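You operate a simulated robot arm through the tools that you are given. There is no shell and no other tool. Be economical: measure what you need, move in short steps, check, and stop when the job is done.

Carry out the task below with a simulated robot arm. There is one attempt and no reset: what you move stays moved.

Task
Put things in order on the top of the mending bench. At the end: the black sanding pad stands where the black iron weight stood; the black iron weight stands where the gold brass weight stood; the soft brush stands where the black sanding pad stood; the gold brass weight is on the grey backing board; whatever was shut is shut again. Leave all else as you found it, and nothing knocked over.

The check looks at the end state, three seconds after you hand in, the way a careful person would. Anything else that was tipped, shoved, dropped, spilled or broken makes it a failure.

Robot
A 7-joint arm with a two-finger parallel gripper, fixed in place. Base frame: the origin is at the foot of the arm, x ahead of it, y to its left, z up; the work surface is at about z = 0. Lengths are in m, angles in rad, forces in N, time in s.
With the tool pointing down near the work surface it reaches from about 0.24 to 0.62 m from the base axis. Its first joint turns from -1.152 to 1.152 rad. Payload 2.6 kg.
The tool frame sits at the grasp point between the pads (the TCP): z along the fingers, y along the line on which they close. The tips reach 0.03 m beyond it. Largest opening 0.094 m; finger width 0.028, thickness 0.01; the body of the gripper, 0.05 by 0.096 m, starts 0.055 m behind the TCP.
Orientation is told as [roll, pitch, yaw] about the base's x, y, z axes, in that order, counted from this pose: with the fingers straight down and closing along the base's y, the tool's x points along the base's -x, its y along +y and its z along -z.

Tools
- The arm moves only by the tool move_arm. Its argument "rows" is a list of rows, each an object of numbers (a shift or turn left out is 0, a gripper value left out holds the last): "tx", "ty", "tz": the shift along the tool's x, y, z in m; "ax", "ay", "az": the turn, a rotation vector about the tool's x, y, z in rad; "grip": the opening, from 0 (shut) to 1 (fully open). In form: [{"tx": .., "ty": .., "tz": .., "ax": .., "ay": .., "az": .., "grip": ..}, ...]. A call has 1 to 12 rows; each row shifts and turns the commanded pose from where the row before left it, along the tool's axes as they then stand. Rows are played at 5 a second. More than 0.05 m and 0.15 rad between two rows, or a gripper value outside its range, and nothing of the call is played. Where a pose cannot be reached the arm comes as near as it can. A force on the tool above 40 N (or 10 N above the force at the start of the call, whichever is more), or a blocked arm, ends the call early, and 0.2 s more pass. Each finger travels about 0.072 m/s and halts on what it meets, pressing with about 21 N; the grip force reading is that of the motor and also rises with nothing between the fingers. The clock runs only during rows and for 0.2 s after the last one: add rows that do not move to give the fingers time. The reply holds the time, the measured pose of the TCP, the force on the tool along the base axes, the opening and the grip force, in the units named above and with some noise, with the torque about the TCP (base axes, N m) and any sound that the robot's microphone picked up.
- Cameras (640 x 400 px; columns grow to the right, rows downward): "scene" is fixed at [0.0443, 0.4399, 0.5573]; the picture's right is [-0.67, -0.74, 0.00], its down [-0.46, 0.42, -0.78] and it looks along [0.58, -0.53, -0.62] (base axes); focal length 309 px, centre (320, 200). "wrist" rides on the gripper at [0.076, 0.014, -0.102] in the tool frame; the picture's right is [-0.18, 0.98, 0.00], its down [-0.75, -0.14, -0.64] and it looks along [-0.63, -0.12, 0.77] (tool axes); focal length 243 px, centre (320, 200). There is no depth. A picture from a camera that has moved, and an enlarged one, comes with that camera's place and axes in the base frame and with its lens.
- grab_frame(camera): a new picture of that camera. The clock stands still meanwhile.
- enlarge(camera, box): a new picture of the part [left, top, right, bottom] of that camera's present view, enlarged. The clock stands still meanwhile.
- finish_job(): hands the job in; it is judged then, once.

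Go step by step. Nothing tells you positions but the pictures and the camera data: compare them with the known pose of the tool, close in by small moves and look again before you grip or let go. The budget is 120 turns and 76 pictures, counting those below and the enlarged ones. Unless the task says otherwise, let go and move clear before handing in, and close with one line.

The tools are called after "Call:" as name(argument=value, ...) on one line, values as JSON. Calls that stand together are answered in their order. move_arm: Moves the arm, as the interface text tells. Its arguments: {"type":"object","properties":{"rows":{"type":"array"}},"required":["rows"]} The other tools are called the same way: grab_frame (camera) takes a picture; enlarge (camera, box) takes an enlarged picture of a part of a camera's view; finish_job () hands the job in.

At the start:

```text
t: 0.0
tcp_pos: [0.3446, -0.0327, 0.2743]
tool_rot: [-0.001, 0.0, -0.001]
force: [0.3, 0.5, 0.3]
torque: [-0.02, 0.02, -0.03]
width: 0.094
gripper_force: 0.1
```

scene: 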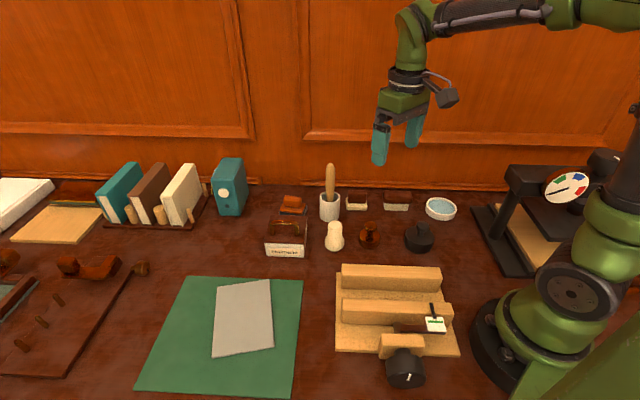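
wrist: 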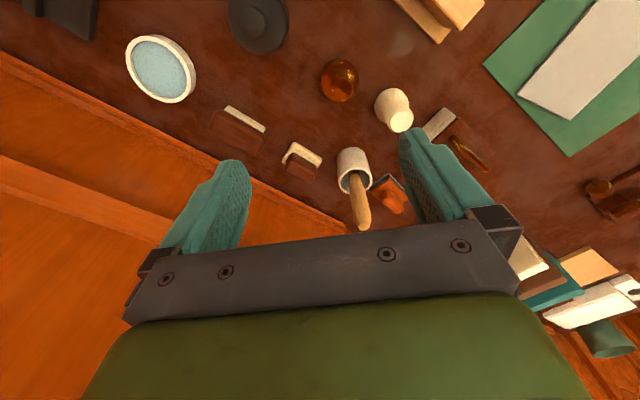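

I see a bench with small items near the middle; I need to identify the sanding pad, the weights, the brush and the board. I'll take enlarged pictures first.

Call:
enlarge(camera="scene", box=[240, 150, 480, 300])

Call:
enlarge(camera="scene", box=[0, 150, 240, 300])

Call:
enlarge(camera="scene", box=[310, 230, 500, 400])

Call:
enlarge(camera="wrist", box=[200, 0, 520, 230])

```text
2.67 times, centred on (360, 225) of scene
camera zoom: at [0.0443, 0.4399, 0.5573], right [-0.67, -0.74, 0.0], down [-0.46, 0.42, -0.78], along [0.58, -0.53, -0.62], focal length 824 px, centre (213, 133)
```

zoom: 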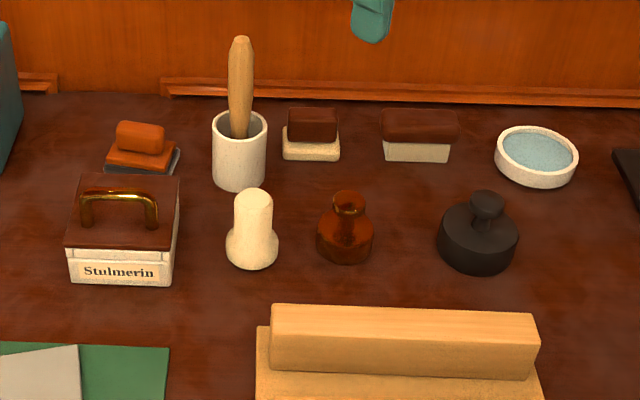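

```text
2.67 times, centred on (120, 225) of scene
camera zoom: at [0.0443, 0.4399, 0.5573], right [-0.67, -0.74, 0.0], down [-0.46, 0.42, -0.78], along [0.58, -0.53, -0.62], focal length 824 px, centre (853, 133)
```

zoom: 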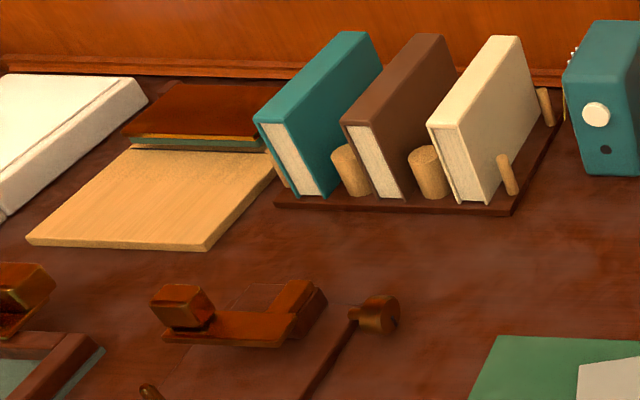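

```text
2.35 times, centred on (405, 315) of scene
camera zoom: at [0.0443, 0.4399, 0.5573], right [-0.67, -0.74, 0.0], down [-0.46, 0.42, -0.78], along [0.58, -0.53, -0.62], focal length 727 px, centre (120, -71)
```

zoom: 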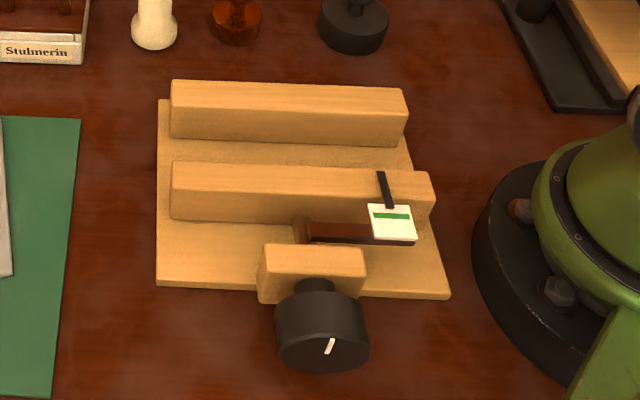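

```text
1.74 times, centred on (360, 115) of wrist
camera zoom: at [0.2685, -0.0186, 0.3763], right [0.18, 0.98, 0.0], down [0.75, -0.14, 0.64], along [0.63, -0.12, -0.77], focal length 422 px, centre (250, 348)
```

zoom: 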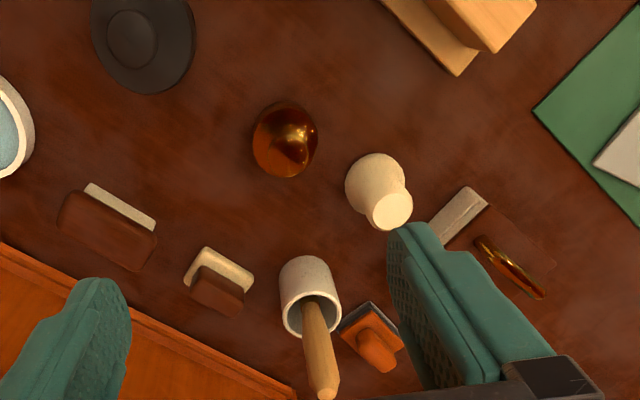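

The row of small items needs a closer look before I name them.

Call:
enlarge(camera="scene", box=[260, 180, 350, 260])

Call:
enlarge(camera="scene", box=[340, 180, 440, 260])

Call:
enlarge(camera="scene", box=[0, 230, 160, 400])

Call:
enlarge(camera="scene", box=[460, 140, 640, 290])

```text
5.00 times, centred on (305, 220) of scene
camera zoom: at [0.0443, 0.4399, 0.5573], right [-0.67, -0.74, 0.0], down [-0.46, 0.42, -0.78], along [0.58, -0.53, -0.62], focal length 1546 px, centre (395, 100)
```

zoom: 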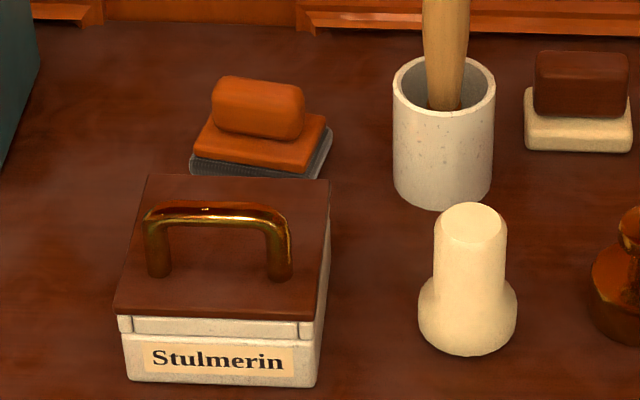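

```text
5.00 times, centred on (390, 220) of scene
camera zoom: at [0.0443, 0.4399, 0.5573], right [-0.67, -0.74, 0.0], down [-0.46, 0.42, -0.78], along [0.58, -0.53, -0.62], focal length 1546 px, centre (-30, 100)
```

zoom: 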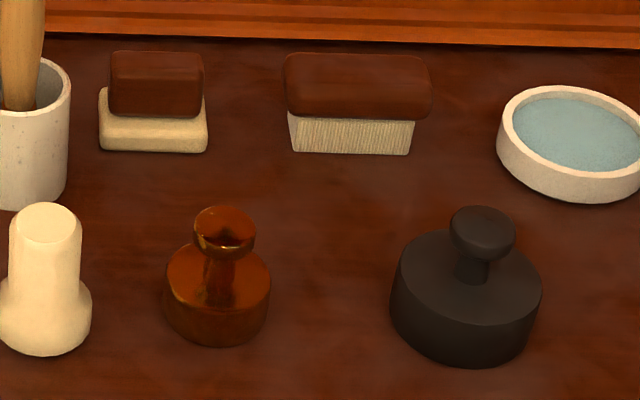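

```text
2.35 times, centred on (80, 315) of scene
camera zoom: at [0.0443, 0.4399, 0.5573], right [-0.67, -0.74, 0.0], down [-0.46, 0.42, -0.78], along [0.58, -0.53, -0.62], focal length 727 px, centre (885, -71)
```

zoom: 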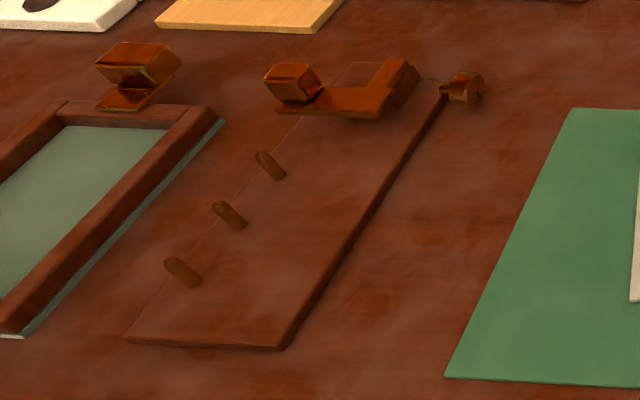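

```text
2.67 times, centred on (550, 215) of scene
camera zoom: at [0.0443, 0.4399, 0.5573], right [-0.67, -0.74, 0.0], down [-0.46, 0.42, -0.78], along [0.58, -0.53, -0.62], focal length 824 px, centre (-293, 160)
```

zoom: 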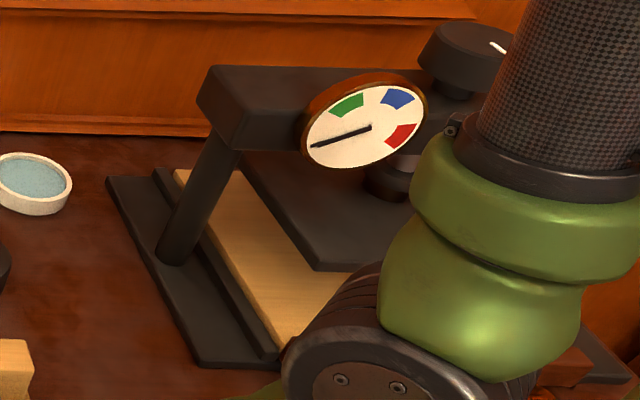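

The black sanding pad is the orange-handled block with the dark sole behind the box; the brush is the bristled block, and the gold and black weights stand in the front row. I take brass ≈ (0.36,-0.01), iron ≈ (0.28,-0.10), brush ≈ (0.40,-0.17), pad ≈ (0.58,0.05), board ≈ (0.39,0.33). I'll move over the brass with the fingers turned to the bench's axes and look again.

Call:
move_arm(rows=[{"tx": -0.018, "ty": 0.02, "grip": 1}, {"az": -0.139, "tz": 0.02}, {"az": -0.139, "tz": 0.02}, {"az": -0.139, "tz": 0.02}, {"az": -0.139}, {"az": -0.139}, {"az": -0.139}, {}])

Call:
grab_frame(camera="wrist")

Call:
grab_frame(camera="scene")

```text
t: 1.8
tcp_pos: [0.3624, -0.0114, 0.2149]
tool_rot: [0.001, -0.001, 0.836]
force: [0.0, 0.6, -0.9]
torque: [0.0, 0.0, 0.02]
width: 0.0939
gripper_force: 0.1
```

```text
65 pictures are left
camera wrist: at [0.3008, -0.0599, 0.3164], right [-0.61, 0.8, 0.0], down [0.61, 0.46, 0.64], along [0.51, 0.39, -0.77], focal length 243 px, centre (320, 200)
```

wrist: 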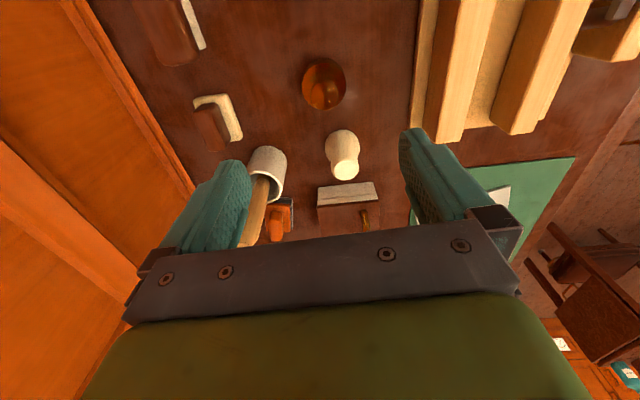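

```text
64 pictures are left
```

scene: 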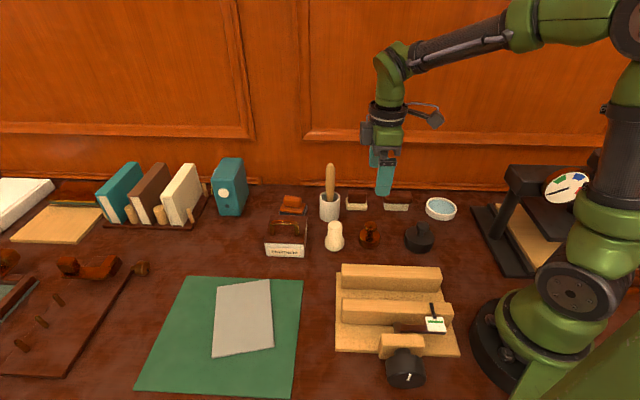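

The view agrees: the brass weight is within about 5 mm of being under the tool. I go lower and look again.

Call:
move_arm(rows=[{"tz": 0.04}, {"tz": 0.04}, {"tz": 0.03}, {}])

Call:
grab_frame(camera="wrist")

Call:
enlarge(camera="scene", box=[340, 180, 440, 260])

```text
t: 2.8
tcp_pos: [0.3622, -0.0104, 0.1042]
tool_rot: [-0.001, -0.001, 0.834]
force: [-0.1, 0.5, 0.0]
torque: [0.03, 0.01, -0.01]
width: 0.094
gripper_force: 0.1
```

```text
63 pictures are left
camera wrist: at [0.3014, -0.0584, 0.2056], right [-0.6, 0.8, 0.0], down [0.61, 0.46, 0.64], along [0.51, 0.39, -0.77], focal length 243 px, centre (320, 200)
```

wrist: 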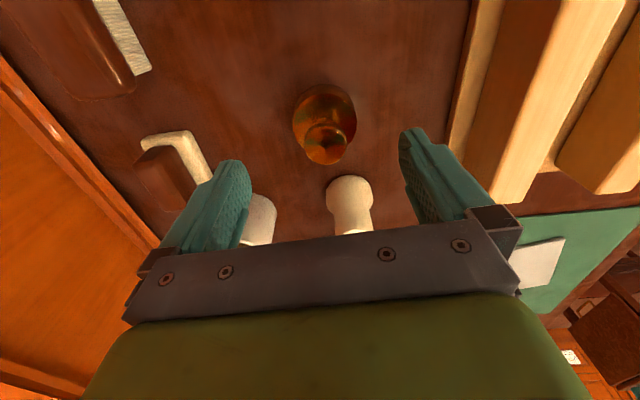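

```text
5.00 times, centred on (390, 220) of scene
camera zoom: at [0.0443, 0.4399, 0.5573], right [-0.67, -0.74, 0.0], down [-0.46, 0.42, -0.78], along [0.58, -0.53, -0.62], focal length 1546 px, centre (-30, 100)
```

zoom: 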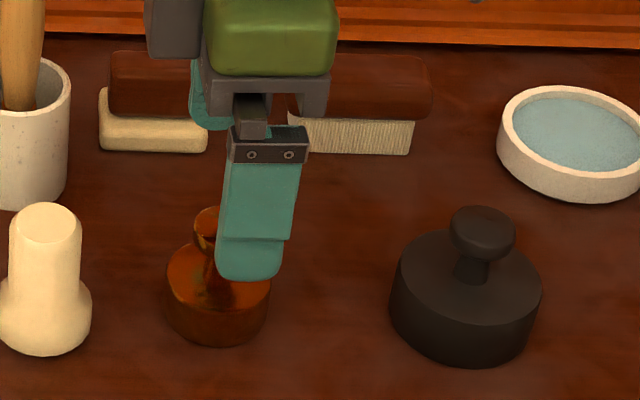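

The brass weight sits between the fingers within a few millimetres. I lower and close on its body.

Call:
move_arm(rows=[{"tx": 0.002, "tz": 0.03}, {"tz": 0.025}, {"tz": 0.012}, {}, {"grip": 0.3}, {}, {"grip": 0.3}, {}])

Call:
grab_frame(camera="wrist")

```text
t: 4.6
tcp_pos: [0.3595, -0.0124, 0.0365]
tool_rot: [0.0, 0.0, 0.835]
force: [0.3, -0.2, 0.2]
torque: [-0.04, 0.0, -0.02]
width: 0.0515
gripper_force: 21.0
```

```text
61 pictures are left
camera wrist: at [0.2989, -0.0606, 0.1381], right [-0.6, 0.8, 0.0], down [0.61, 0.46, 0.64], along [0.51, 0.39, -0.77], focal length 243 px, centre (320, 200)
```

wrist: 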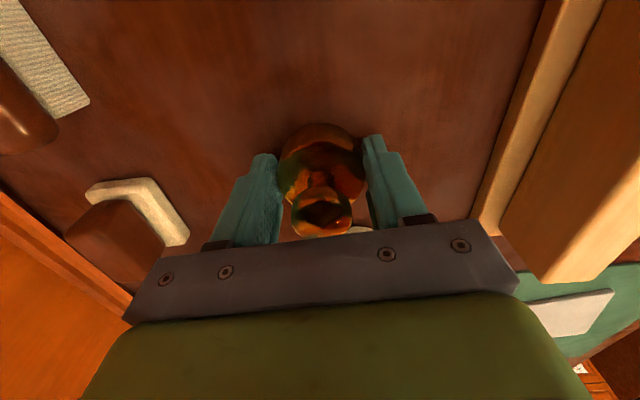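

The brass weight is held (0.0515 m wide). I lift it straight up and carry it over toward the grey board.

Call:
move_arm(rows=[{"tz": -0.02}, {"tz": -0.04}, {"tz": -0.045}, {"tz": -0.045}, {}])

Call:
move_arm(rows=[{"tx": -0.0342, "ty": 0.0249}, {"tx": -0.0342, "ty": 0.0249}, {"tx": -0.0342, "ty": 0.0249}, {"tx": -0.0342, "ty": 0.0249}, {"tx": -0.0342, "ty": 0.0249}, {"tx": -0.0342, "ty": 0.0249}, {"tx": -0.0342, "ty": 0.0249}, {"tx": -0.0342, "ty": 0.0249}, {}])

Call:
grab_frame(camera="wrist")

Call:
grab_frame(camera="scene")

```text
t: 5.8
tcp_pos: [0.3604, -0.0134, 0.1889]
tool_rot: [-0.001, 0.001, 0.832]
force: [-0.2, -0.9, -3.6]
torque: [-0.01, 0.02, -0.01]
width: 0.0513
gripper_force: 21.1
```

```text
t: 7.8
tcp_pos: [0.3964, 0.3257, 0.1866]
tool_rot: [0.001, -0.001, 0.833]
force: [-0.4, 0.2, -4.1]
torque: [-0.03, 0.02, 0.01]
width: 0.0512
gripper_force: 21.1
```

```text
60 pictures are left
camera wrist: at [0.3349, 0.2773, 0.2892], right [-0.6, 0.8, 0.0], down [0.61, 0.46, 0.64], along [0.51, 0.39, -0.77], focal length 243 px, centre (320, 200)
```

wrist: 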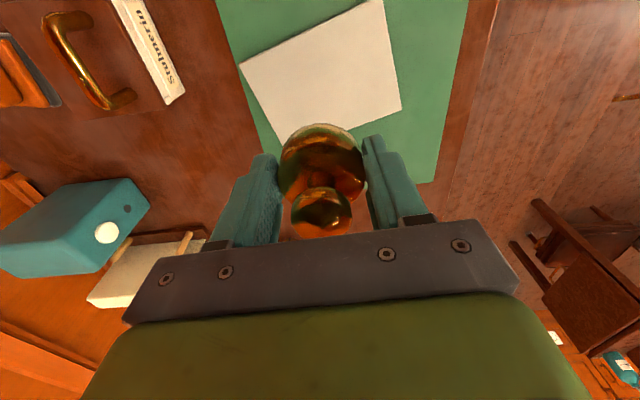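

```text
59 pictures are left
```

scene: 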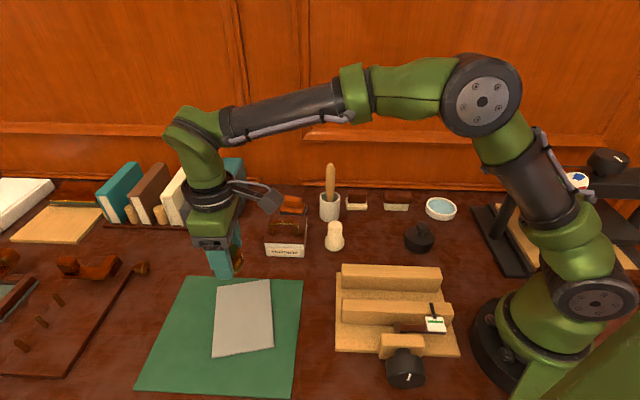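

The board's centre looks like about (0.388, 0.320), so I shift about 1 cm and go down partway to check.

Call:
move_arm(rows=[{"tx": 0.01, "tz": 0.03}, {"tz": 0.04}, {"tz": 0.04}, {"tz": 0.02}, {}])

Call:
grab_frame(camera="wrist")

Call:
enlarge(camera="scene", box=[180, 240, 320, 370])

```text
t: 9.0
tcp_pos: [0.3899, 0.3156, 0.0587]
tool_rot: [0.0, 0.001, 0.835]
force: [-0.1, -0.1, -5.0]
torque: [-0.03, -0.01, 0.02]
width: 0.0513
gripper_force: 20.9
```

```text
58 pictures are left
camera wrist: at [0.3289, 0.2682, 0.1595], right [-0.6, 0.8, 0.0], down [0.61, 0.46, 0.64], along [0.51, 0.39, -0.77], focal length 243 px, centre (320, 200)
```

wrist: 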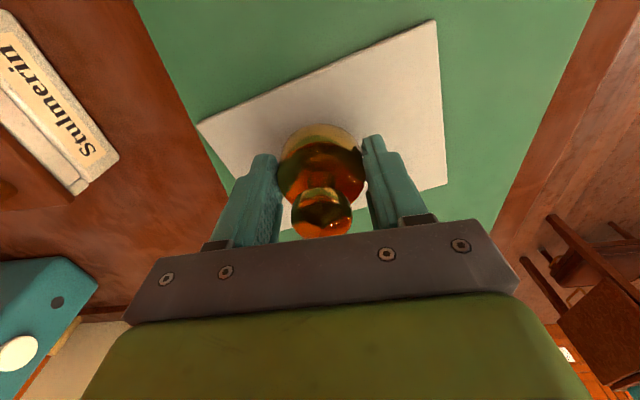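

```text
3.08 times, centred on (250, 305) of scene
camera zoom: at [0.0444, 0.4399, 0.5573], right [-0.67, -0.74, 0.0], down [-0.46, 0.42, -0.78], along [0.58, -0.53, -0.62], focal length 951 px, centre (535, -123)
```

zoom: 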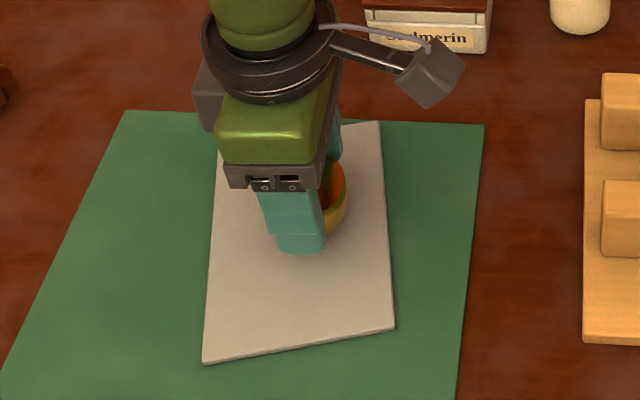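

The lower view puts the board's centre at about (0.393,0.328). I correct by 1 cm and lower gently.

Call:
move_arm(rows=[{"tx": -0.0105, "ty": 0.006}, {"tz": 0.01}, {"tz": 0.004}, {}])

Call:
move_arm(rows=[{"tz": 0.002}, {"tz": 0.002}, {}])

```text
t: 10.0
tcp_pos: [0.394, 0.3291, 0.0456]
tool_rot: [-0.002, -0.004, 0.835]
force: [-2.0, -4.9, 15.7]
torque: [-0.13, 0.17, 0.0]
width: 0.0515
gripper_force: 20.7
```

```text
t: 10.8
tcp_pos: [0.3942, 0.3287, 0.0412]
tool_rot: [-0.003, -0.002, 0.834]
force: [6.1, 3.0, 14.3]
torque: [0.27, -0.24, -0.07]
width: 0.0512
gripper_force: 21.0
```

It is in contact with the board. I check, then let go.

Call:
move_arm(rows=[{"tz": -0.001}, {"grip": 0.75}, {"grip": 0.9}, {"grip": 0.9}])

Call:
grab_frame(camera="wrist")

```text
t: 11.8
tcp_pos: [0.3951, 0.3256, 0.0397]
tool_rot: [-0.002, 0.002, 0.83]
force: [-0.7, -0.3, 3.9]
torque: [0.09, 0.12, -0.01]
width: 0.0847
gripper_force: 0.2
```

```text
56 pictures are left
camera wrist: at [0.3321, 0.2784, 0.142], right [-0.6, 0.8, 0.0], down [0.61, 0.46, 0.64], along [0.51, 0.38, -0.77], focal length 243 px, centre (320, 200)
```

wrist: 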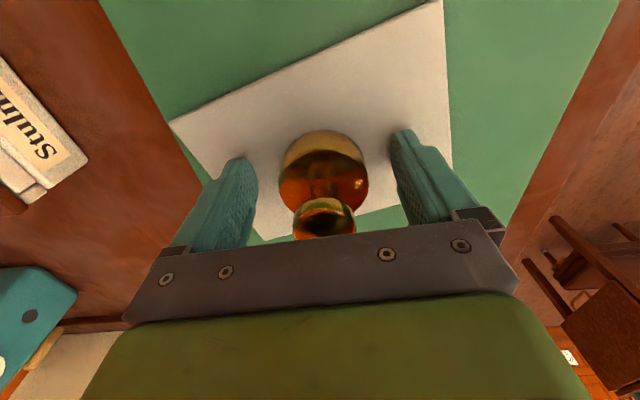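

Released and upright. I rise straight up, then move across to the iron weight.

Call:
move_arm(rows=[{"tz": -0.015}, {"tz": -0.045, "grip": 1}, {"tz": -0.05}, {"tz": -0.05}, {}])

Call:
move_arm(rows=[{"tx": 0.0395, "ty": -0.0203}, {"tx": 0.0395, "ty": -0.0203}, {"tx": 0.0395, "ty": -0.0203}, {"tx": 0.0395, "ty": -0.0203}, {"tx": 0.0395, "ty": -0.0203}, {"tx": 0.0395, "ty": -0.0203}, {"tx": 0.0395, "ty": -0.0203}, {"tx": 0.0395, "ty": -0.0203}, {"tx": 0.0395, "ty": -0.0203}, {"tx": 0.0395, "ty": -0.0203}, {}])

Call:
grab_frame(camera="wrist")

Call:
enlarge(camera="scene", box=[180, 240, 320, 370])

```text
t: 13.0
tcp_pos: [0.3936, 0.3277, 0.201]
tool_rot: [0.0, 0.0, 0.834]
force: [0.3, 0.0, -0.1]
torque: [-0.02, 0.02, 0.01]
width: 0.0941
gripper_force: 0.1
```

```text
t: 15.4
tcp_pos: [0.2775, -0.1016, 0.2005]
tool_rot: [-0.001, 0.0, 0.835]
force: [-0.5, 0.0, -0.1]
torque: [0.0, 0.01, 0.04]
width: 0.0941
gripper_force: 0.1
```

```text
55 pictures are left
camera wrist: at [0.2158, -0.1497, 0.3029], right [-0.6, 0.8, 0.0], down [0.61, 0.46, 0.64], along [0.51, 0.39, -0.77], focal length 243 px, centre (320, 200)
```

wrist: 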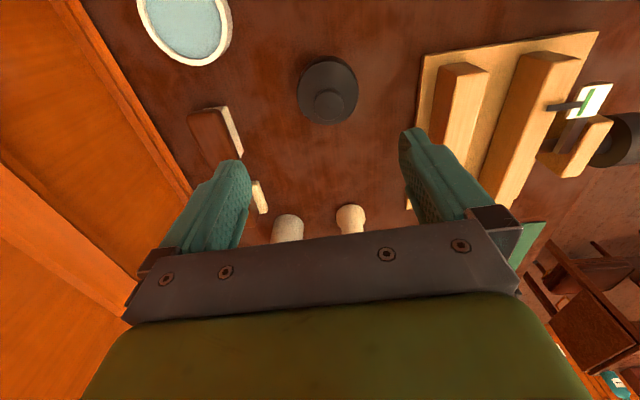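

```text
3.08 times, centred on (250, 305) of scene
camera zoom: at [0.0443, 0.4399, 0.5573], right [-0.67, -0.74, 0.0], down [-0.46, 0.42, -0.78], along [0.58, -0.53, -0.62], focal length 951 px, centre (535, -123)
```

zoom: 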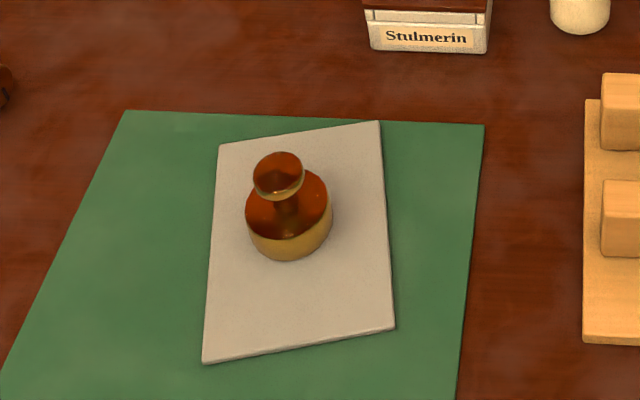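

The brass stands well on the board, and the board hasn't moved. The iron weight is slightly to the right in the wrist view; I shift 5 mm, go lower and look.

Call:
move_arm(rows=[{"ty": 0.005, "tz": 0.03}, {"tz": 0.04}, {"tz": 0.025}, {}])

Call:
grab_frame(camera="wrist")

Call:
enlarge(camera="scene", box=[340, 180, 440, 260])

```text
t: 16.4
tcp_pos: [0.275, -0.0977, 0.1069]
tool_rot: [0.0, 0.002, 0.834]
force: [1.2, -0.4, -0.8]
torque: [0.0, -0.01, -0.02]
width: 0.0941
gripper_force: 0.0
```

```text
53 pictures are left
camera wrist: at [0.2125, -0.1462, 0.2083], right [-0.6, 0.8, 0.0], down [0.61, 0.46, 0.64], along [0.51, 0.39, -0.77], focal length 243 px, centre (320, 200)
```

wrist: 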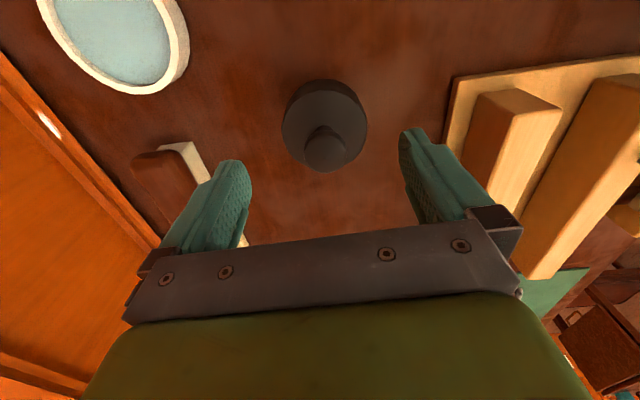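

```text
5.00 times, centred on (390, 220) of scene
camera zoom: at [0.0443, 0.4399, 0.5573], right [-0.67, -0.74, 0.0], down [-0.46, 0.42, -0.78], along [0.58, -0.53, -0.62], focal length 1546 px, centre (-30, 100)
```

zoom: 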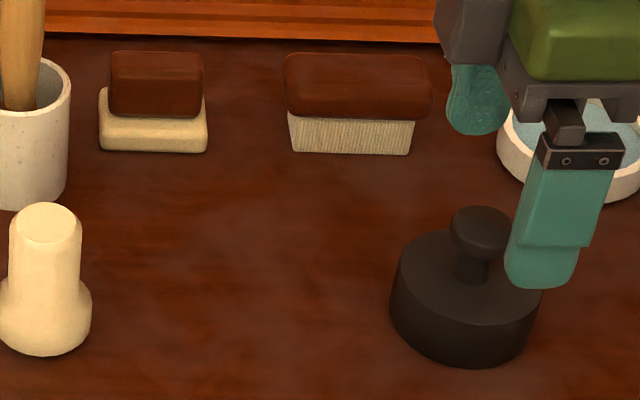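

The iron weight is centred between the fingers. I lower and close on its body.

Call:
move_arm(rows=[{"tx": -0.002, "tz": 0.03}, {"tz": 0.025}, {"tz": 0.014}, {}, {"grip": 0.5}, {}, {}])

Call:
grab_frame(camera="wrist")

Call:
enlarge(camera="scene", box=[340, 180, 440, 260])

```text
t: 18.0
tcp_pos: [0.276, -0.0964, 0.0375]
tool_rot: [0.0, 0.001, 0.834]
force: [-0.7, 0.2, -0.2]
torque: [-0.01, 0.04, -0.02]
width: 0.0676
gripper_force: 20.6
```

```text
51 pictures are left
camera wrist: at [0.2143, -0.1443, 0.1387], right [-0.6, 0.8, 0.0], down [0.61, 0.46, 0.64], along [0.51, 0.39, -0.77], focal length 243 px, centre (320, 200)
```

wrist: 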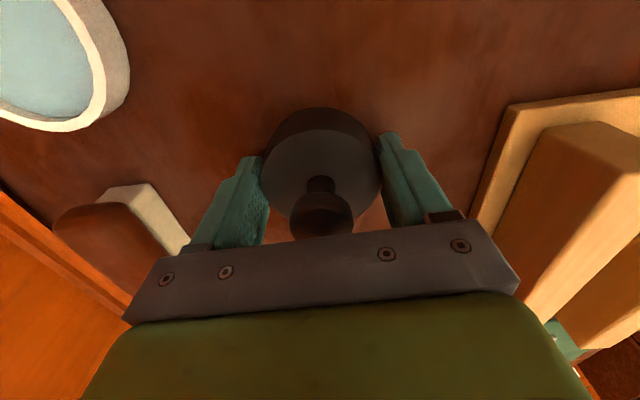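

```text
5.00 times, centred on (390, 220) of scene
camera zoom: at [0.0444, 0.4399, 0.5573], right [-0.67, -0.74, 0.0], down [-0.46, 0.42, -0.78], along [0.58, -0.53, -0.62], focal length 1546 px, centre (-30, 100)
```

zoom: 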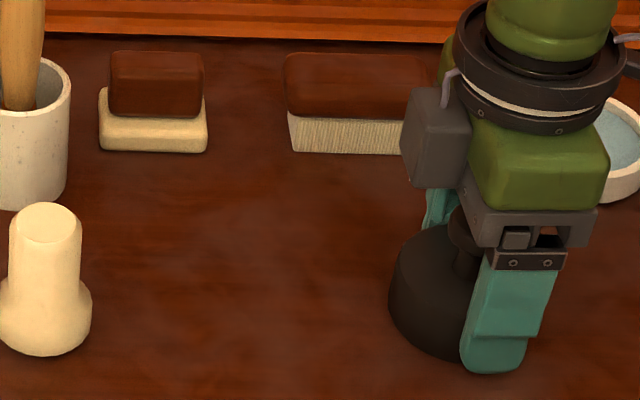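

Gripped on the iron with no visible shift. I lift it a little and carry it to the brass weight's old place (0.360,-0.0125).

Call:
move_arm(rows=[{"tz": -0.02}, {"tz": -0.03}, {"tx": -0.03, "ty": -0.0015}, {"tx": -0.03, "ty": -0.0015}, {"tx": -0.03, "ty": -0.0015}, {"tx": -0.028, "ty": -0.0014}, {}])

Call:
enlarge(camera="scene", box=[340, 180, 440, 260])

```text
t: 19.6
tcp_pos: [0.3601, -0.0138, 0.086]
tool_rot: [-0.001, 0.003, 0.835]
force: [0.0, 0.4, -9.9]
torque: [-0.01, 0.04, -0.01]
width: 0.0674
gripper_force: 21.1
```

```text
5.00 times, centred on (390, 220) of scene
camera zoom: at [0.0444, 0.4399, 0.5573], right [-0.67, -0.74, 0.0], down [-0.46, 0.42, -0.78], along [0.58, -0.53, -0.62], focal length 1546 px, centre (-30, 100)
```

zoom: 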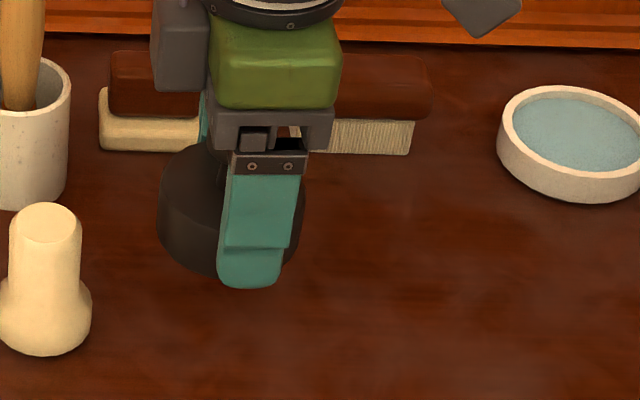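

The picture matches the old brass position within about 2 mm. I lower and release.

Call:
move_arm(rows=[{"tx": -0.001, "tz": 0.02}, {"tz": 0.02}, {"tz": 0.006}, {}])

Call:
move_arm(rows=[{"tz": 0.002}, {}])

Call:
enlarge(camera="scene", box=[340, 180, 440, 260])

```text
t: 20.6
tcp_pos: [0.3592, -0.0123, 0.0405]
tool_rot: [0.001, 0.001, 0.832]
force: [-0.3, -0.4, -9.2]
torque: [-0.01, 0.06, -0.03]
width: 0.0676
gripper_force: 21.2
```

```text
t: 21.2
tcp_pos: [0.3597, -0.0121, 0.0393]
tool_rot: [0.001, -0.001, 0.833]
force: [-0.5, 0.4, -8.3]
torque: [-0.03, 0.01, 0.01]
width: 0.0678
gripper_force: 20.8
```

```text
5.00 times, centred on (390, 220) of scene
camera zoom: at [0.0444, 0.4399, 0.5573], right [-0.67, -0.74, 0.0], down [-0.46, 0.42, -0.78], along [0.58, -0.53, -0.62], focal length 1546 px, centre (-30, 100)
```

zoom: 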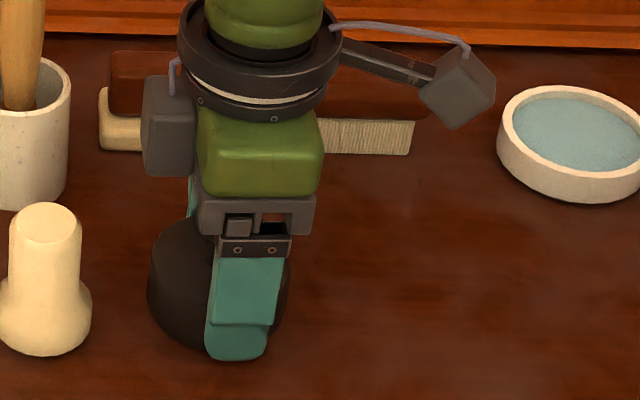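

Call:
move_arm(rows=[{"tz": 0.0015}, {"tz": 0.0005}, {"grip": 0.9}, {"grip": 1}, {}, {"tz": -0.02}, {"tz": -0.04}, {"tz": -0.05}, {"tz": -0.05}])

Call:
enlarge(camera="scene", box=[340, 180, 440, 260])

```text
t: 23.2
tcp_pos: [0.3598, -0.0122, 0.1967]
tool_rot: [-0.001, 0.002, 0.834]
force: [0.1, -0.2, 1.3]
torque: [-0.02, 0.0, 0.0]
width: 0.0942
gripper_force: 0.1
```

```text
5.00 times, centred on (390, 220) of scene
camera zoom: at [0.0443, 0.4399, 0.5573], right [-0.67, -0.74, 0.0], down [-0.46, 0.42, -0.78], along [0.58, -0.53, -0.62], focal length 1546 px, centre (-30, 100)
```

zoom: 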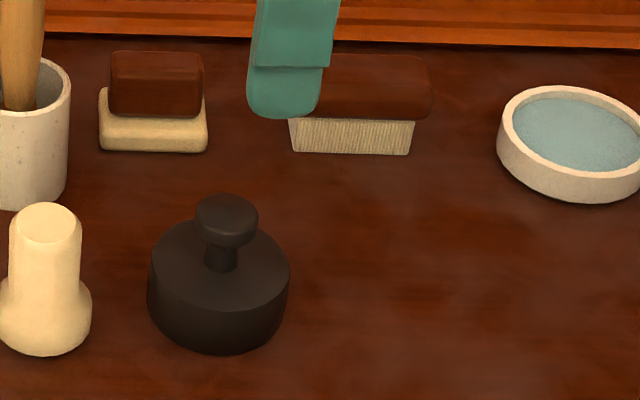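

The iron stands in the brass weight's place. For the pad, the wrist camera would hit the jar's handle at this yaw, so I turn the tool by half a turn (here, high up).

Call:
move_arm(rows=[{"az": 0.145}, {"az": 0.145}, {"az": 0.145}, {"az": 0.145}, {"az": 0.145}, {"az": 0.145}, {"az": 0.145}, {"az": 0.145}, {"az": 0.145}, {"az": 0.145}, {"az": 0.145}, {}])

Call:
move_arm(rows=[{"az": 0.145}, {"az": 0.145}, {"az": 0.145}, {"az": 0.145}, {"az": 0.145}, {"az": 0.145}, {"az": 0.145}, {"az": 0.145}, {"az": 0.145}, {"az": 0.145}, {"az": 0.0966}, {}])

```text
t: 25.8
tcp_pos: [0.3598, -0.012, 0.1966]
tool_rot: [-0.001, 0.0, -0.764]
force: [-0.2, 0.6, -0.2]
torque: [-0.02, 0.03, 0.0]
width: 0.094
gripper_force: 0.1
```

```text
t: 28.4
tcp_pos: [0.3603, -0.0133, 0.1961]
tool_rot: [0.002, -0.001, -2.311]
force: [0.5, 0.7, 0.0]
torque: [-0.01, 0.03, 0.02]
width: 0.0939
gripper_force: 0.2
```

The half turn worked. I rise, move over to the sanding pad and look.

Call:
move_arm(rows=[{"tz": -0.045}, {"tz": -0.01}, {"tx": 0.0389, "ty": 0.0236}, {"tx": 0.0389, "ty": 0.0236}, {"tx": 0.0389, "ty": 0.0236}, {"tx": 0.0389, "ty": 0.0236}, {"tx": 0.0389, "ty": 0.0236}, {}])

Call:
grab_frame(camera="wrist")

Call:
grab_frame(camera="scene")

```text
t: 30.2
tcp_pos: [0.5747, 0.058, 0.2494]
tool_rot: [0.0, -0.001, -2.307]
force: [-0.2, 0.1, 0.4]
torque: [-0.03, 0.04, 0.02]
width: 0.0941
gripper_force: 0.0
out of reach, approached as far as the arm can: row 7
```

```text
46 pictures are left
camera wrist: at [0.6365, 0.1028, 0.3505], right [0.6, -0.8, 0.0], down [-0.61, -0.46, 0.64], along [-0.51, -0.39, -0.77], focal length 243 px, centre (320, 200)
```

wrist: 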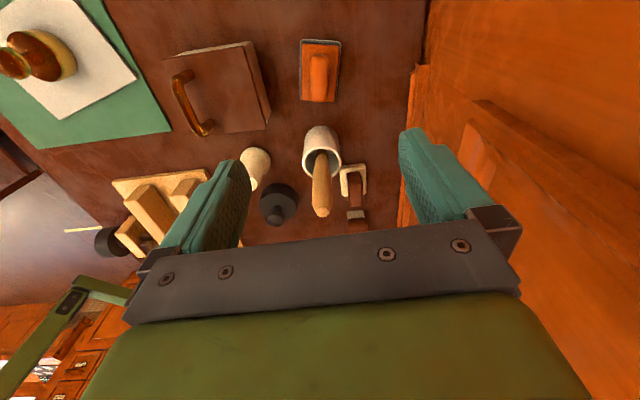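

```text
45 pictures are left
```

scene: 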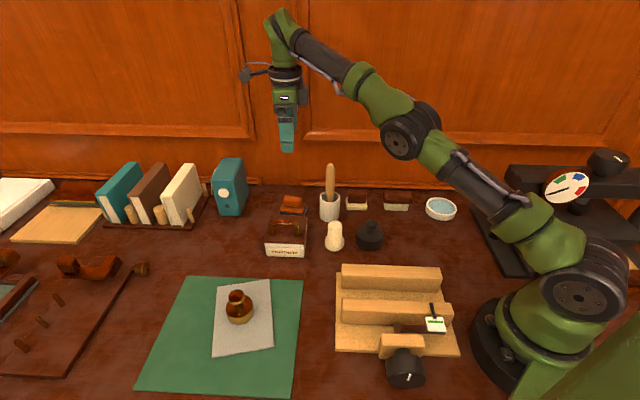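

The pad is nearly under the tool, with its handle aligned with the bench. I descend partway and look again.

Call:
move_arm(rows=[{"tz": 0.04, "grip": 0.8}, {"tz": 0.04}, {"tz": 0.04}, {"tz": 0.025}, {}])

Call:
grab_frame(camera="wrist")

Call:
enlarge(camera="scene", box=[240, 170, 360, 260])

```text
t: 31.4
tcp_pos: [0.5748, 0.0583, 0.1023]
tool_rot: [0.0, -0.001, -2.31]
force: [1.3, -0.2, -0.5]
torque: [0.01, 0.0, -0.01]
width: 0.0751
gripper_force: 0.0
```

```text
44 pictures are left
camera wrist: at [0.6369, 0.1036, 0.2051], right [0.6, -0.8, 0.0], down [-0.61, -0.46, 0.64], along [-0.51, -0.39, -0.77], focal length 243 px, centre (320, 200)
```

wrist: 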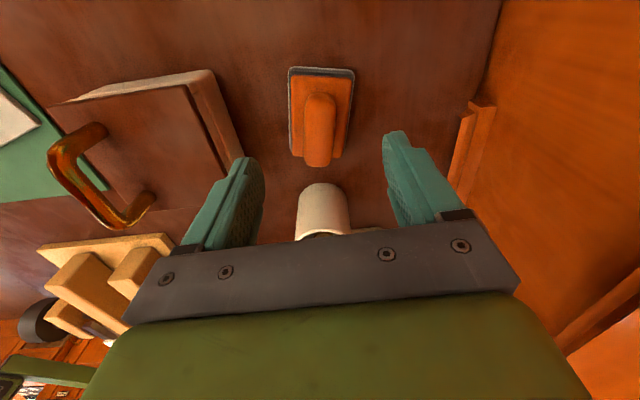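

```text
4.44 times, centred on (300, 215) of scene
camera zoom: at [0.0443, 0.4399, 0.5573], right [-0.67, -0.74, 0.0], down [-0.46, 0.42, -0.78], along [0.58, -0.53, -0.62], focal length 1374 px, centre (409, 133)
```

zoom: 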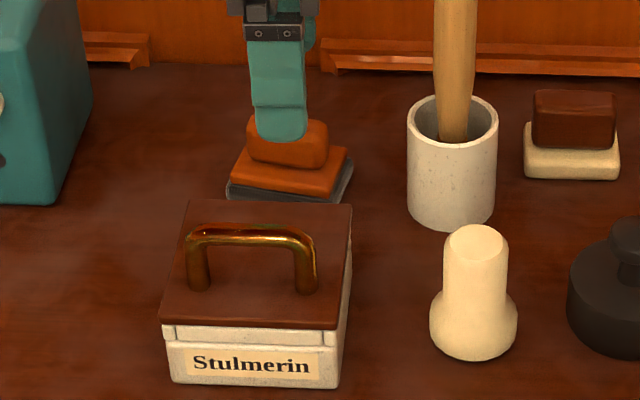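

The handle is between the fingers, turned by about 0.1 rad and about 4 mm ahead. I correct and descend to just above the base plate.

Call:
move_arm(rows=[{"tx": 0.004, "az": 0.1, "tz": 0.02}, {"tz": 0.02}, {"tz": 0.01}, {}])

Call:
grab_frame(camera="wrist")

Call:
enlarge(camera="scene", box=[260, 180, 340, 240])

```text
t: 32.4
tcp_pos: [0.5785, 0.0627, 0.0533]
tool_rot: [-0.001, -0.001, -2.408]
force: [-0.1, 0.7, 0.3]
torque: [-0.01, 0.0, -0.01]
width: 0.0752
gripper_force: 0.0
```

```text
42 pictures are left
camera wrist: at [0.6439, 0.1008, 0.1556], right [0.52, -0.85, 0.0], down [-0.65, -0.4, 0.64], along [-0.55, -0.33, -0.77], focal length 243 px, centre (320, 200)
```

wrist: 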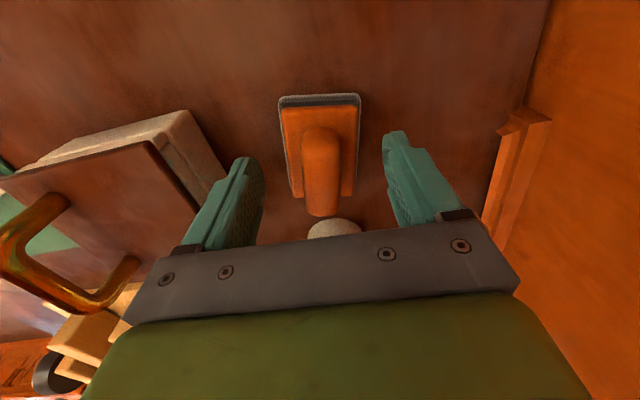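

```text
6.67 times, centred on (300, 210) of scene
camera zoom: at [0.0443, 0.4399, 0.5573], right [-0.67, -0.74, 0.0], down [-0.46, 0.42, -0.78], along [0.58, -0.53, -0.62], focal length 2061 px, centre (453, 133)
```

zoom: 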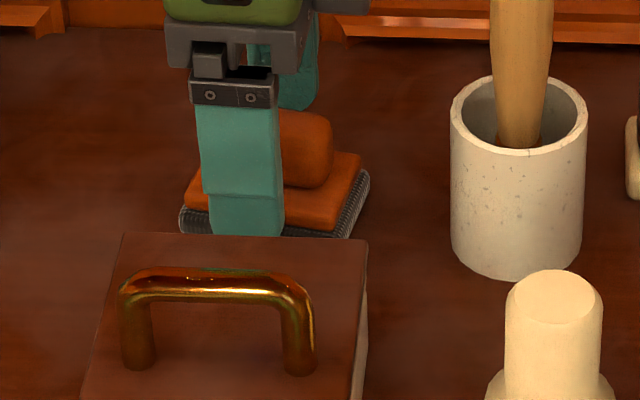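

Well placed; I lower 6 mm more and close on the handle.

Call:
move_arm(rows=[{"tz": 0.006}, {}, {"grip": 0.1}, {}, {}, {}])

Call:
grab_frame(camera="wrist")

```text
t: 33.8
tcp_pos: [0.577, 0.0622, 0.0474]
tool_rot: [0.001, -0.001, -2.407]
force: [1.2, -0.9, 0.1]
torque: [0.02, -0.03, -0.04]
width: 0.0453
gripper_force: 21.6
```

```text
40 pictures are left
camera wrist: at [0.6439, 0.1007, 0.1499], right [0.52, -0.85, 0.0], down [-0.65, -0.4, 0.64], along [-0.55, -0.33, -0.77], focal length 243 px, centre (320, 200)
```

wrist: 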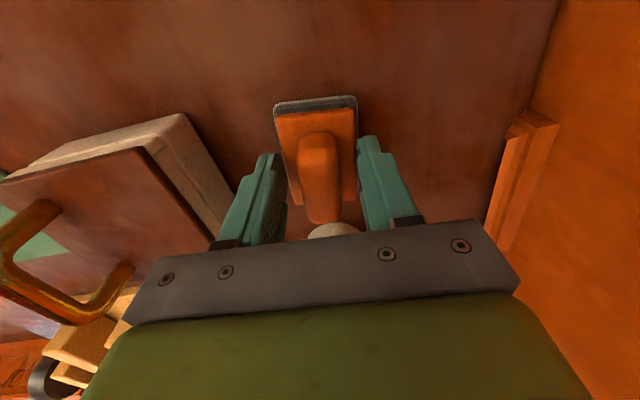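

The fingers met the base plate (45 mm) rather than the handle. A lower grip on the plate will be safer, so I reopen, lower 1 cm and close.

Call:
move_arm(rows=[{"grip": 0.75}, {}, {"tz": 0.01}, {}, {"grip": 0.2}, {}, {}, {}])

Call:
grab_frame(camera="wrist")

```text
t: 35.6
tcp_pos: [0.5761, 0.0616, 0.0376]
tool_rot: [-0.001, -0.002, -2.41]
force: [0.1, -0.8, -0.5]
torque: [0.04, -0.02, -0.02]
width: 0.0511
gripper_force: 21.1
```

```text
39 pictures are left
camera wrist: at [0.6438, 0.1005, 0.1396], right [0.52, -0.85, 0.0], down [-0.65, -0.4, 0.64], along [-0.55, -0.33, -0.77], focal length 243 px, centre (320, 200)
```

wrist: 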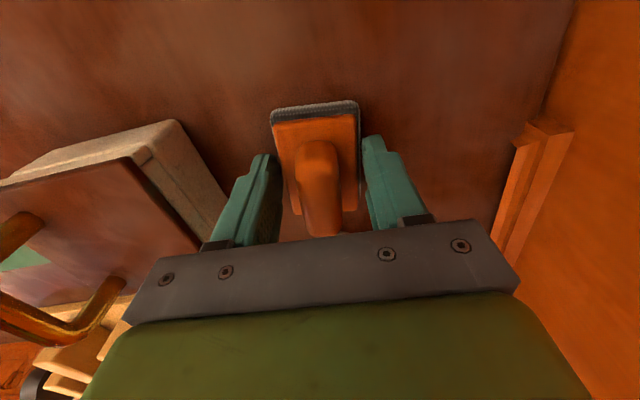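

Now it is firmly held by the base. I lift it high over the jar's handle and carry it to the iron weight's old place.

Call:
move_arm(rows=[{"tz": -0.02}, {"tz": -0.045}, {"tz": -0.045}, {"tz": -0.045}, {"tz": -0.045}, {}])

Call:
grab_frame(camera="wrist")

Call:
grab_frame(camera="scene")

```text
t: 37.0
tcp_pos: [0.5783, 0.0618, 0.2378]
tool_rot: [0.001, -0.001, -2.41]
force: [1.3, 0.8, -0.7]
torque: [0.04, 0.0, 0.04]
width: 0.0505
gripper_force: 20.6
```

```text
38 pictures are left
camera wrist: at [0.6449, 0.1009, 0.3392], right [0.52, -0.85, 0.0], down [-0.65, -0.4, 0.64], along [-0.55, -0.34, -0.77], focal length 243 px, centre (320, 200)
```

wrist: 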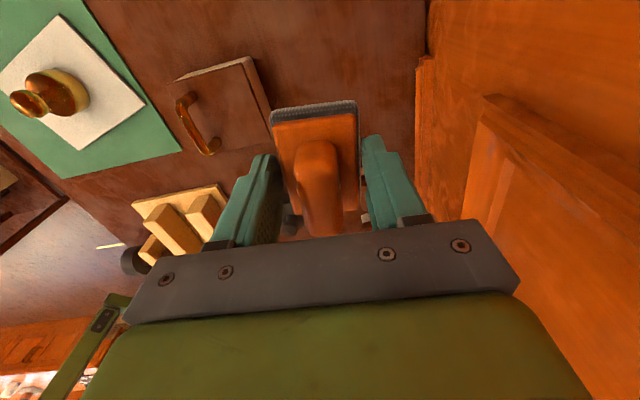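

```text
37 pictures are left
```

scene: 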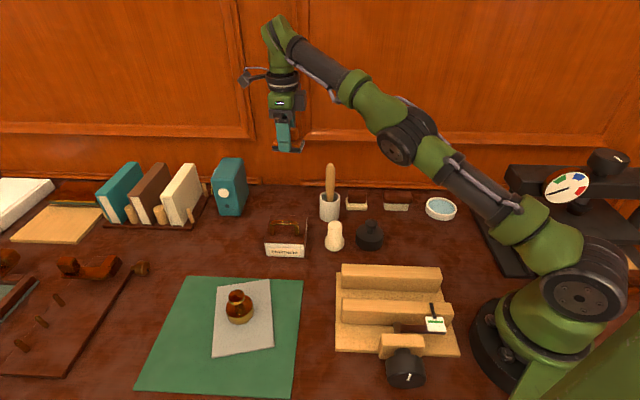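

Call:
move_arm(rows=[{"ty": -0.03, "tz": -0.01}, {"ty": -0.03, "tz": -0.02}, {"tx": -0.0411, "ty": -0.0035}, {"tx": -0.0411, "ty": -0.0035}, {"tx": -0.0411, "ty": -0.0035}, {"tx": -0.0411, "ty": -0.0035}, {"tx": -0.0411, "ty": -0.0035}, {"tx": -0.0411, "ty": -0.0035}, {"tx": -0.0411, "ty": -0.0035}, {"tx": -0.0411}, {"az": -0.1}, {}])

Call:
move_arm(rows=[{"tz": 0.04}, {"tz": 0.045}, {"tz": 0.045}, {"tz": 0.03}, {}])

Call:
enlarge(camera="scene", box=[350, 190, 450, 270])

Call:
grab_frame(camera="wrist")

```text
t: 39.6
tcp_pos: [0.275, -0.0947, 0.2674]
tool_rot: [-0.001, 0.001, -2.309]
force: [0.8, -0.6, -1.4]
torque: [0.02, 0.01, -0.02]
width: 0.0502
gripper_force: 21.5
```

```text
t: 40.8
tcp_pos: [0.276, -0.0952, 0.1071]
tool_rot: [0.0, 0.0, -2.31]
force: [-0.7, 0.3, -0.2]
torque: [-0.02, 0.01, -0.01]
width: 0.0497
gripper_force: 20.4
```

```text
5.00 times, centred on (400, 230) of scene
camera zoom: at [0.0443, 0.4399, 0.5573], right [-0.67, -0.74, 0.0], down [-0.46, 0.42, -0.78], along [0.58, -0.53, -0.62], focal length 1546 px, centre (-80, 50)
```

zoom: 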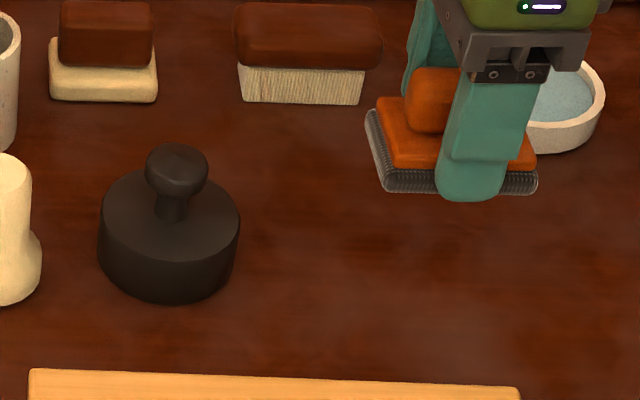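

```text
35 pictures are left
camera wrist: at [0.338, -0.0502, 0.2093], right [0.6, -0.8, 0.0], down [-0.61, -0.46, 0.64], along [-0.51, -0.39, -0.77], focal length 243 px, centre (320, 200)
```

wrist: 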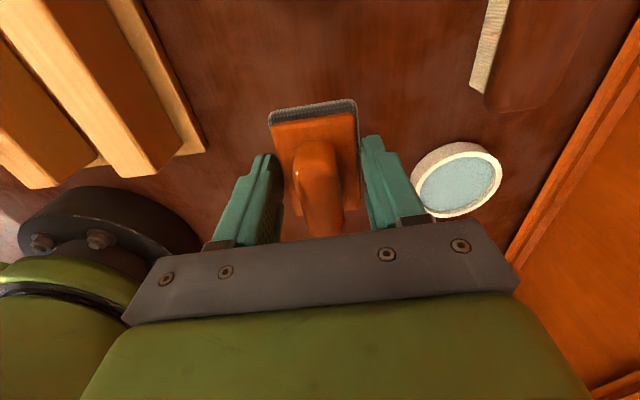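

The pad lines up with the iron's old place. I lower it down and set it on the bench.

Call:
move_arm(rows=[{"tz": 0.03}, {"tz": 0.025}, {"tz": 0.011}, {"tz": 0.002}, {}])

Call:
enlarge(camera="scene", box=[350, 190, 450, 270])

```text
t: 42.0
tcp_pos: [0.276, -0.0958, 0.0403]
tool_rot: [-0.001, 0.0, -2.309]
force: [-0.2, -0.2, -0.5]
torque: [0.02, 0.01, 0.0]
width: 0.0492
gripper_force: 21.4
```

```text
5.00 times, centred on (400, 230) of scene
camera zoom: at [0.0443, 0.4399, 0.5573], right [-0.67, -0.74, 0.0], down [-0.46, 0.42, -0.78], along [0.58, -0.53, -0.62], focal length 1546 px, centre (-80, 50)
```

zoom: 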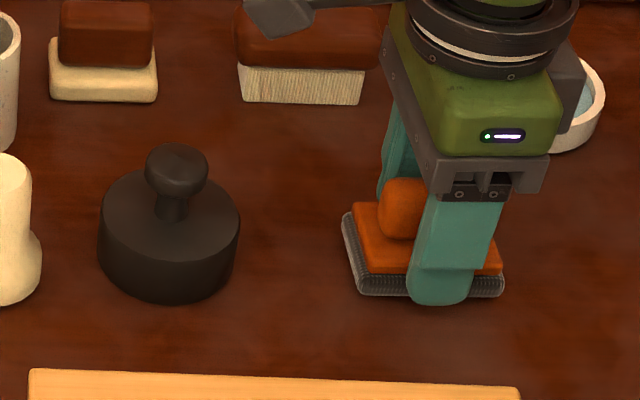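

Call:
move_arm(rows=[{"tz": 0.0015}, {"tz": 0.0012}, {}, {"grip": 0.75}, {"grip": 0.75}, {}])

Call:
enlarge(camera="scene", box=[350, 190, 450, 270])

```text
t: 43.4
tcp_pos: [0.2762, -0.0961, 0.0369]
tool_rot: [0.001, 0.0, -2.308]
force: [-0.3, 0.5, 0.3]
torque: [0.02, 0.0, -0.04]
width: 0.0703
gripper_force: 0.1
```

```text
5.00 times, centred on (400, 230) of scene
camera zoom: at [0.0443, 0.4399, 0.5573], right [-0.67, -0.74, 0.0], down [-0.46, 0.42, -0.78], along [0.58, -0.53, -0.62], focal length 1546 px, centre (-80, 50)
```

zoom: 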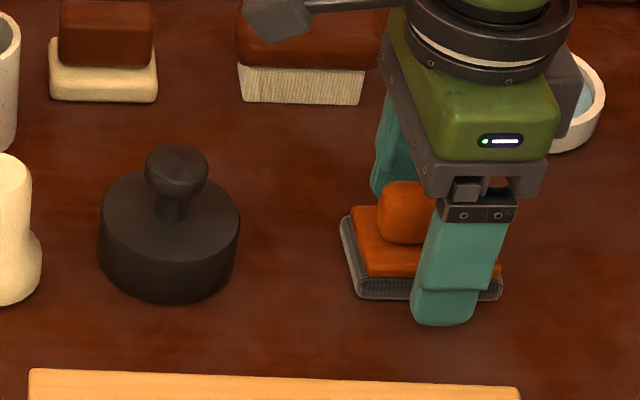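

The pad stands in place. I rise and move over the brush.

Call:
move_arm(rows=[{"tz": -0.02}, {"tz": -0.045}, {"tz": -0.045}, {"tz": -0.045, "grip": 0.9}, {"tx": 0.008, "ty": 0.0358}, {"tx": 0.008, "ty": 0.0358}, {"tx": 0.008, "ty": 0.0358}, {"tx": 0.008, "ty": 0.0358}, {}])

Call:
grab_frame(camera="wrist")

Call:
enlarge(camera="scene", box=[340, 180, 460, 270])

```text
t: 45.4
tcp_pos: [0.4037, -0.1695, 0.1932]
tool_rot: [0.001, 0.0, -2.309]
force: [-0.8, -0.8, -0.4]
torque: [0.03, 0.01, -0.02]
width: 0.0846
gripper_force: 0.0
```

```text
32 pictures are left
camera wrist: at [0.4662, -0.1235, 0.2945], right [0.6, -0.8, 0.0], down [-0.61, -0.46, 0.64], along [-0.51, -0.39, -0.77], focal length 243 px, centre (320, 200)
```

wrist: 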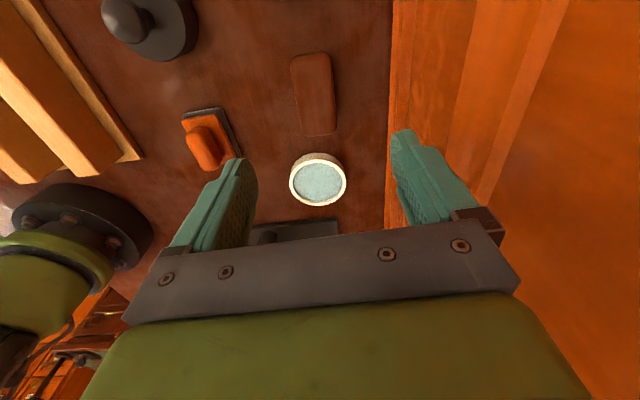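

```text
4.44 times, centred on (400, 225) of scene
camera zoom: at [0.0444, 0.4399, 0.5573], right [-0.67, -0.74, 0.0], down [-0.46, 0.42, -0.78], along [0.58, -0.53, -0.62], focal length 1374 px, centre (-36, 89)
```

zoom: 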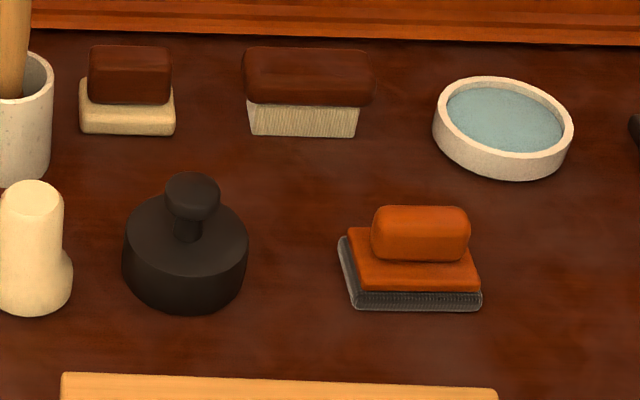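

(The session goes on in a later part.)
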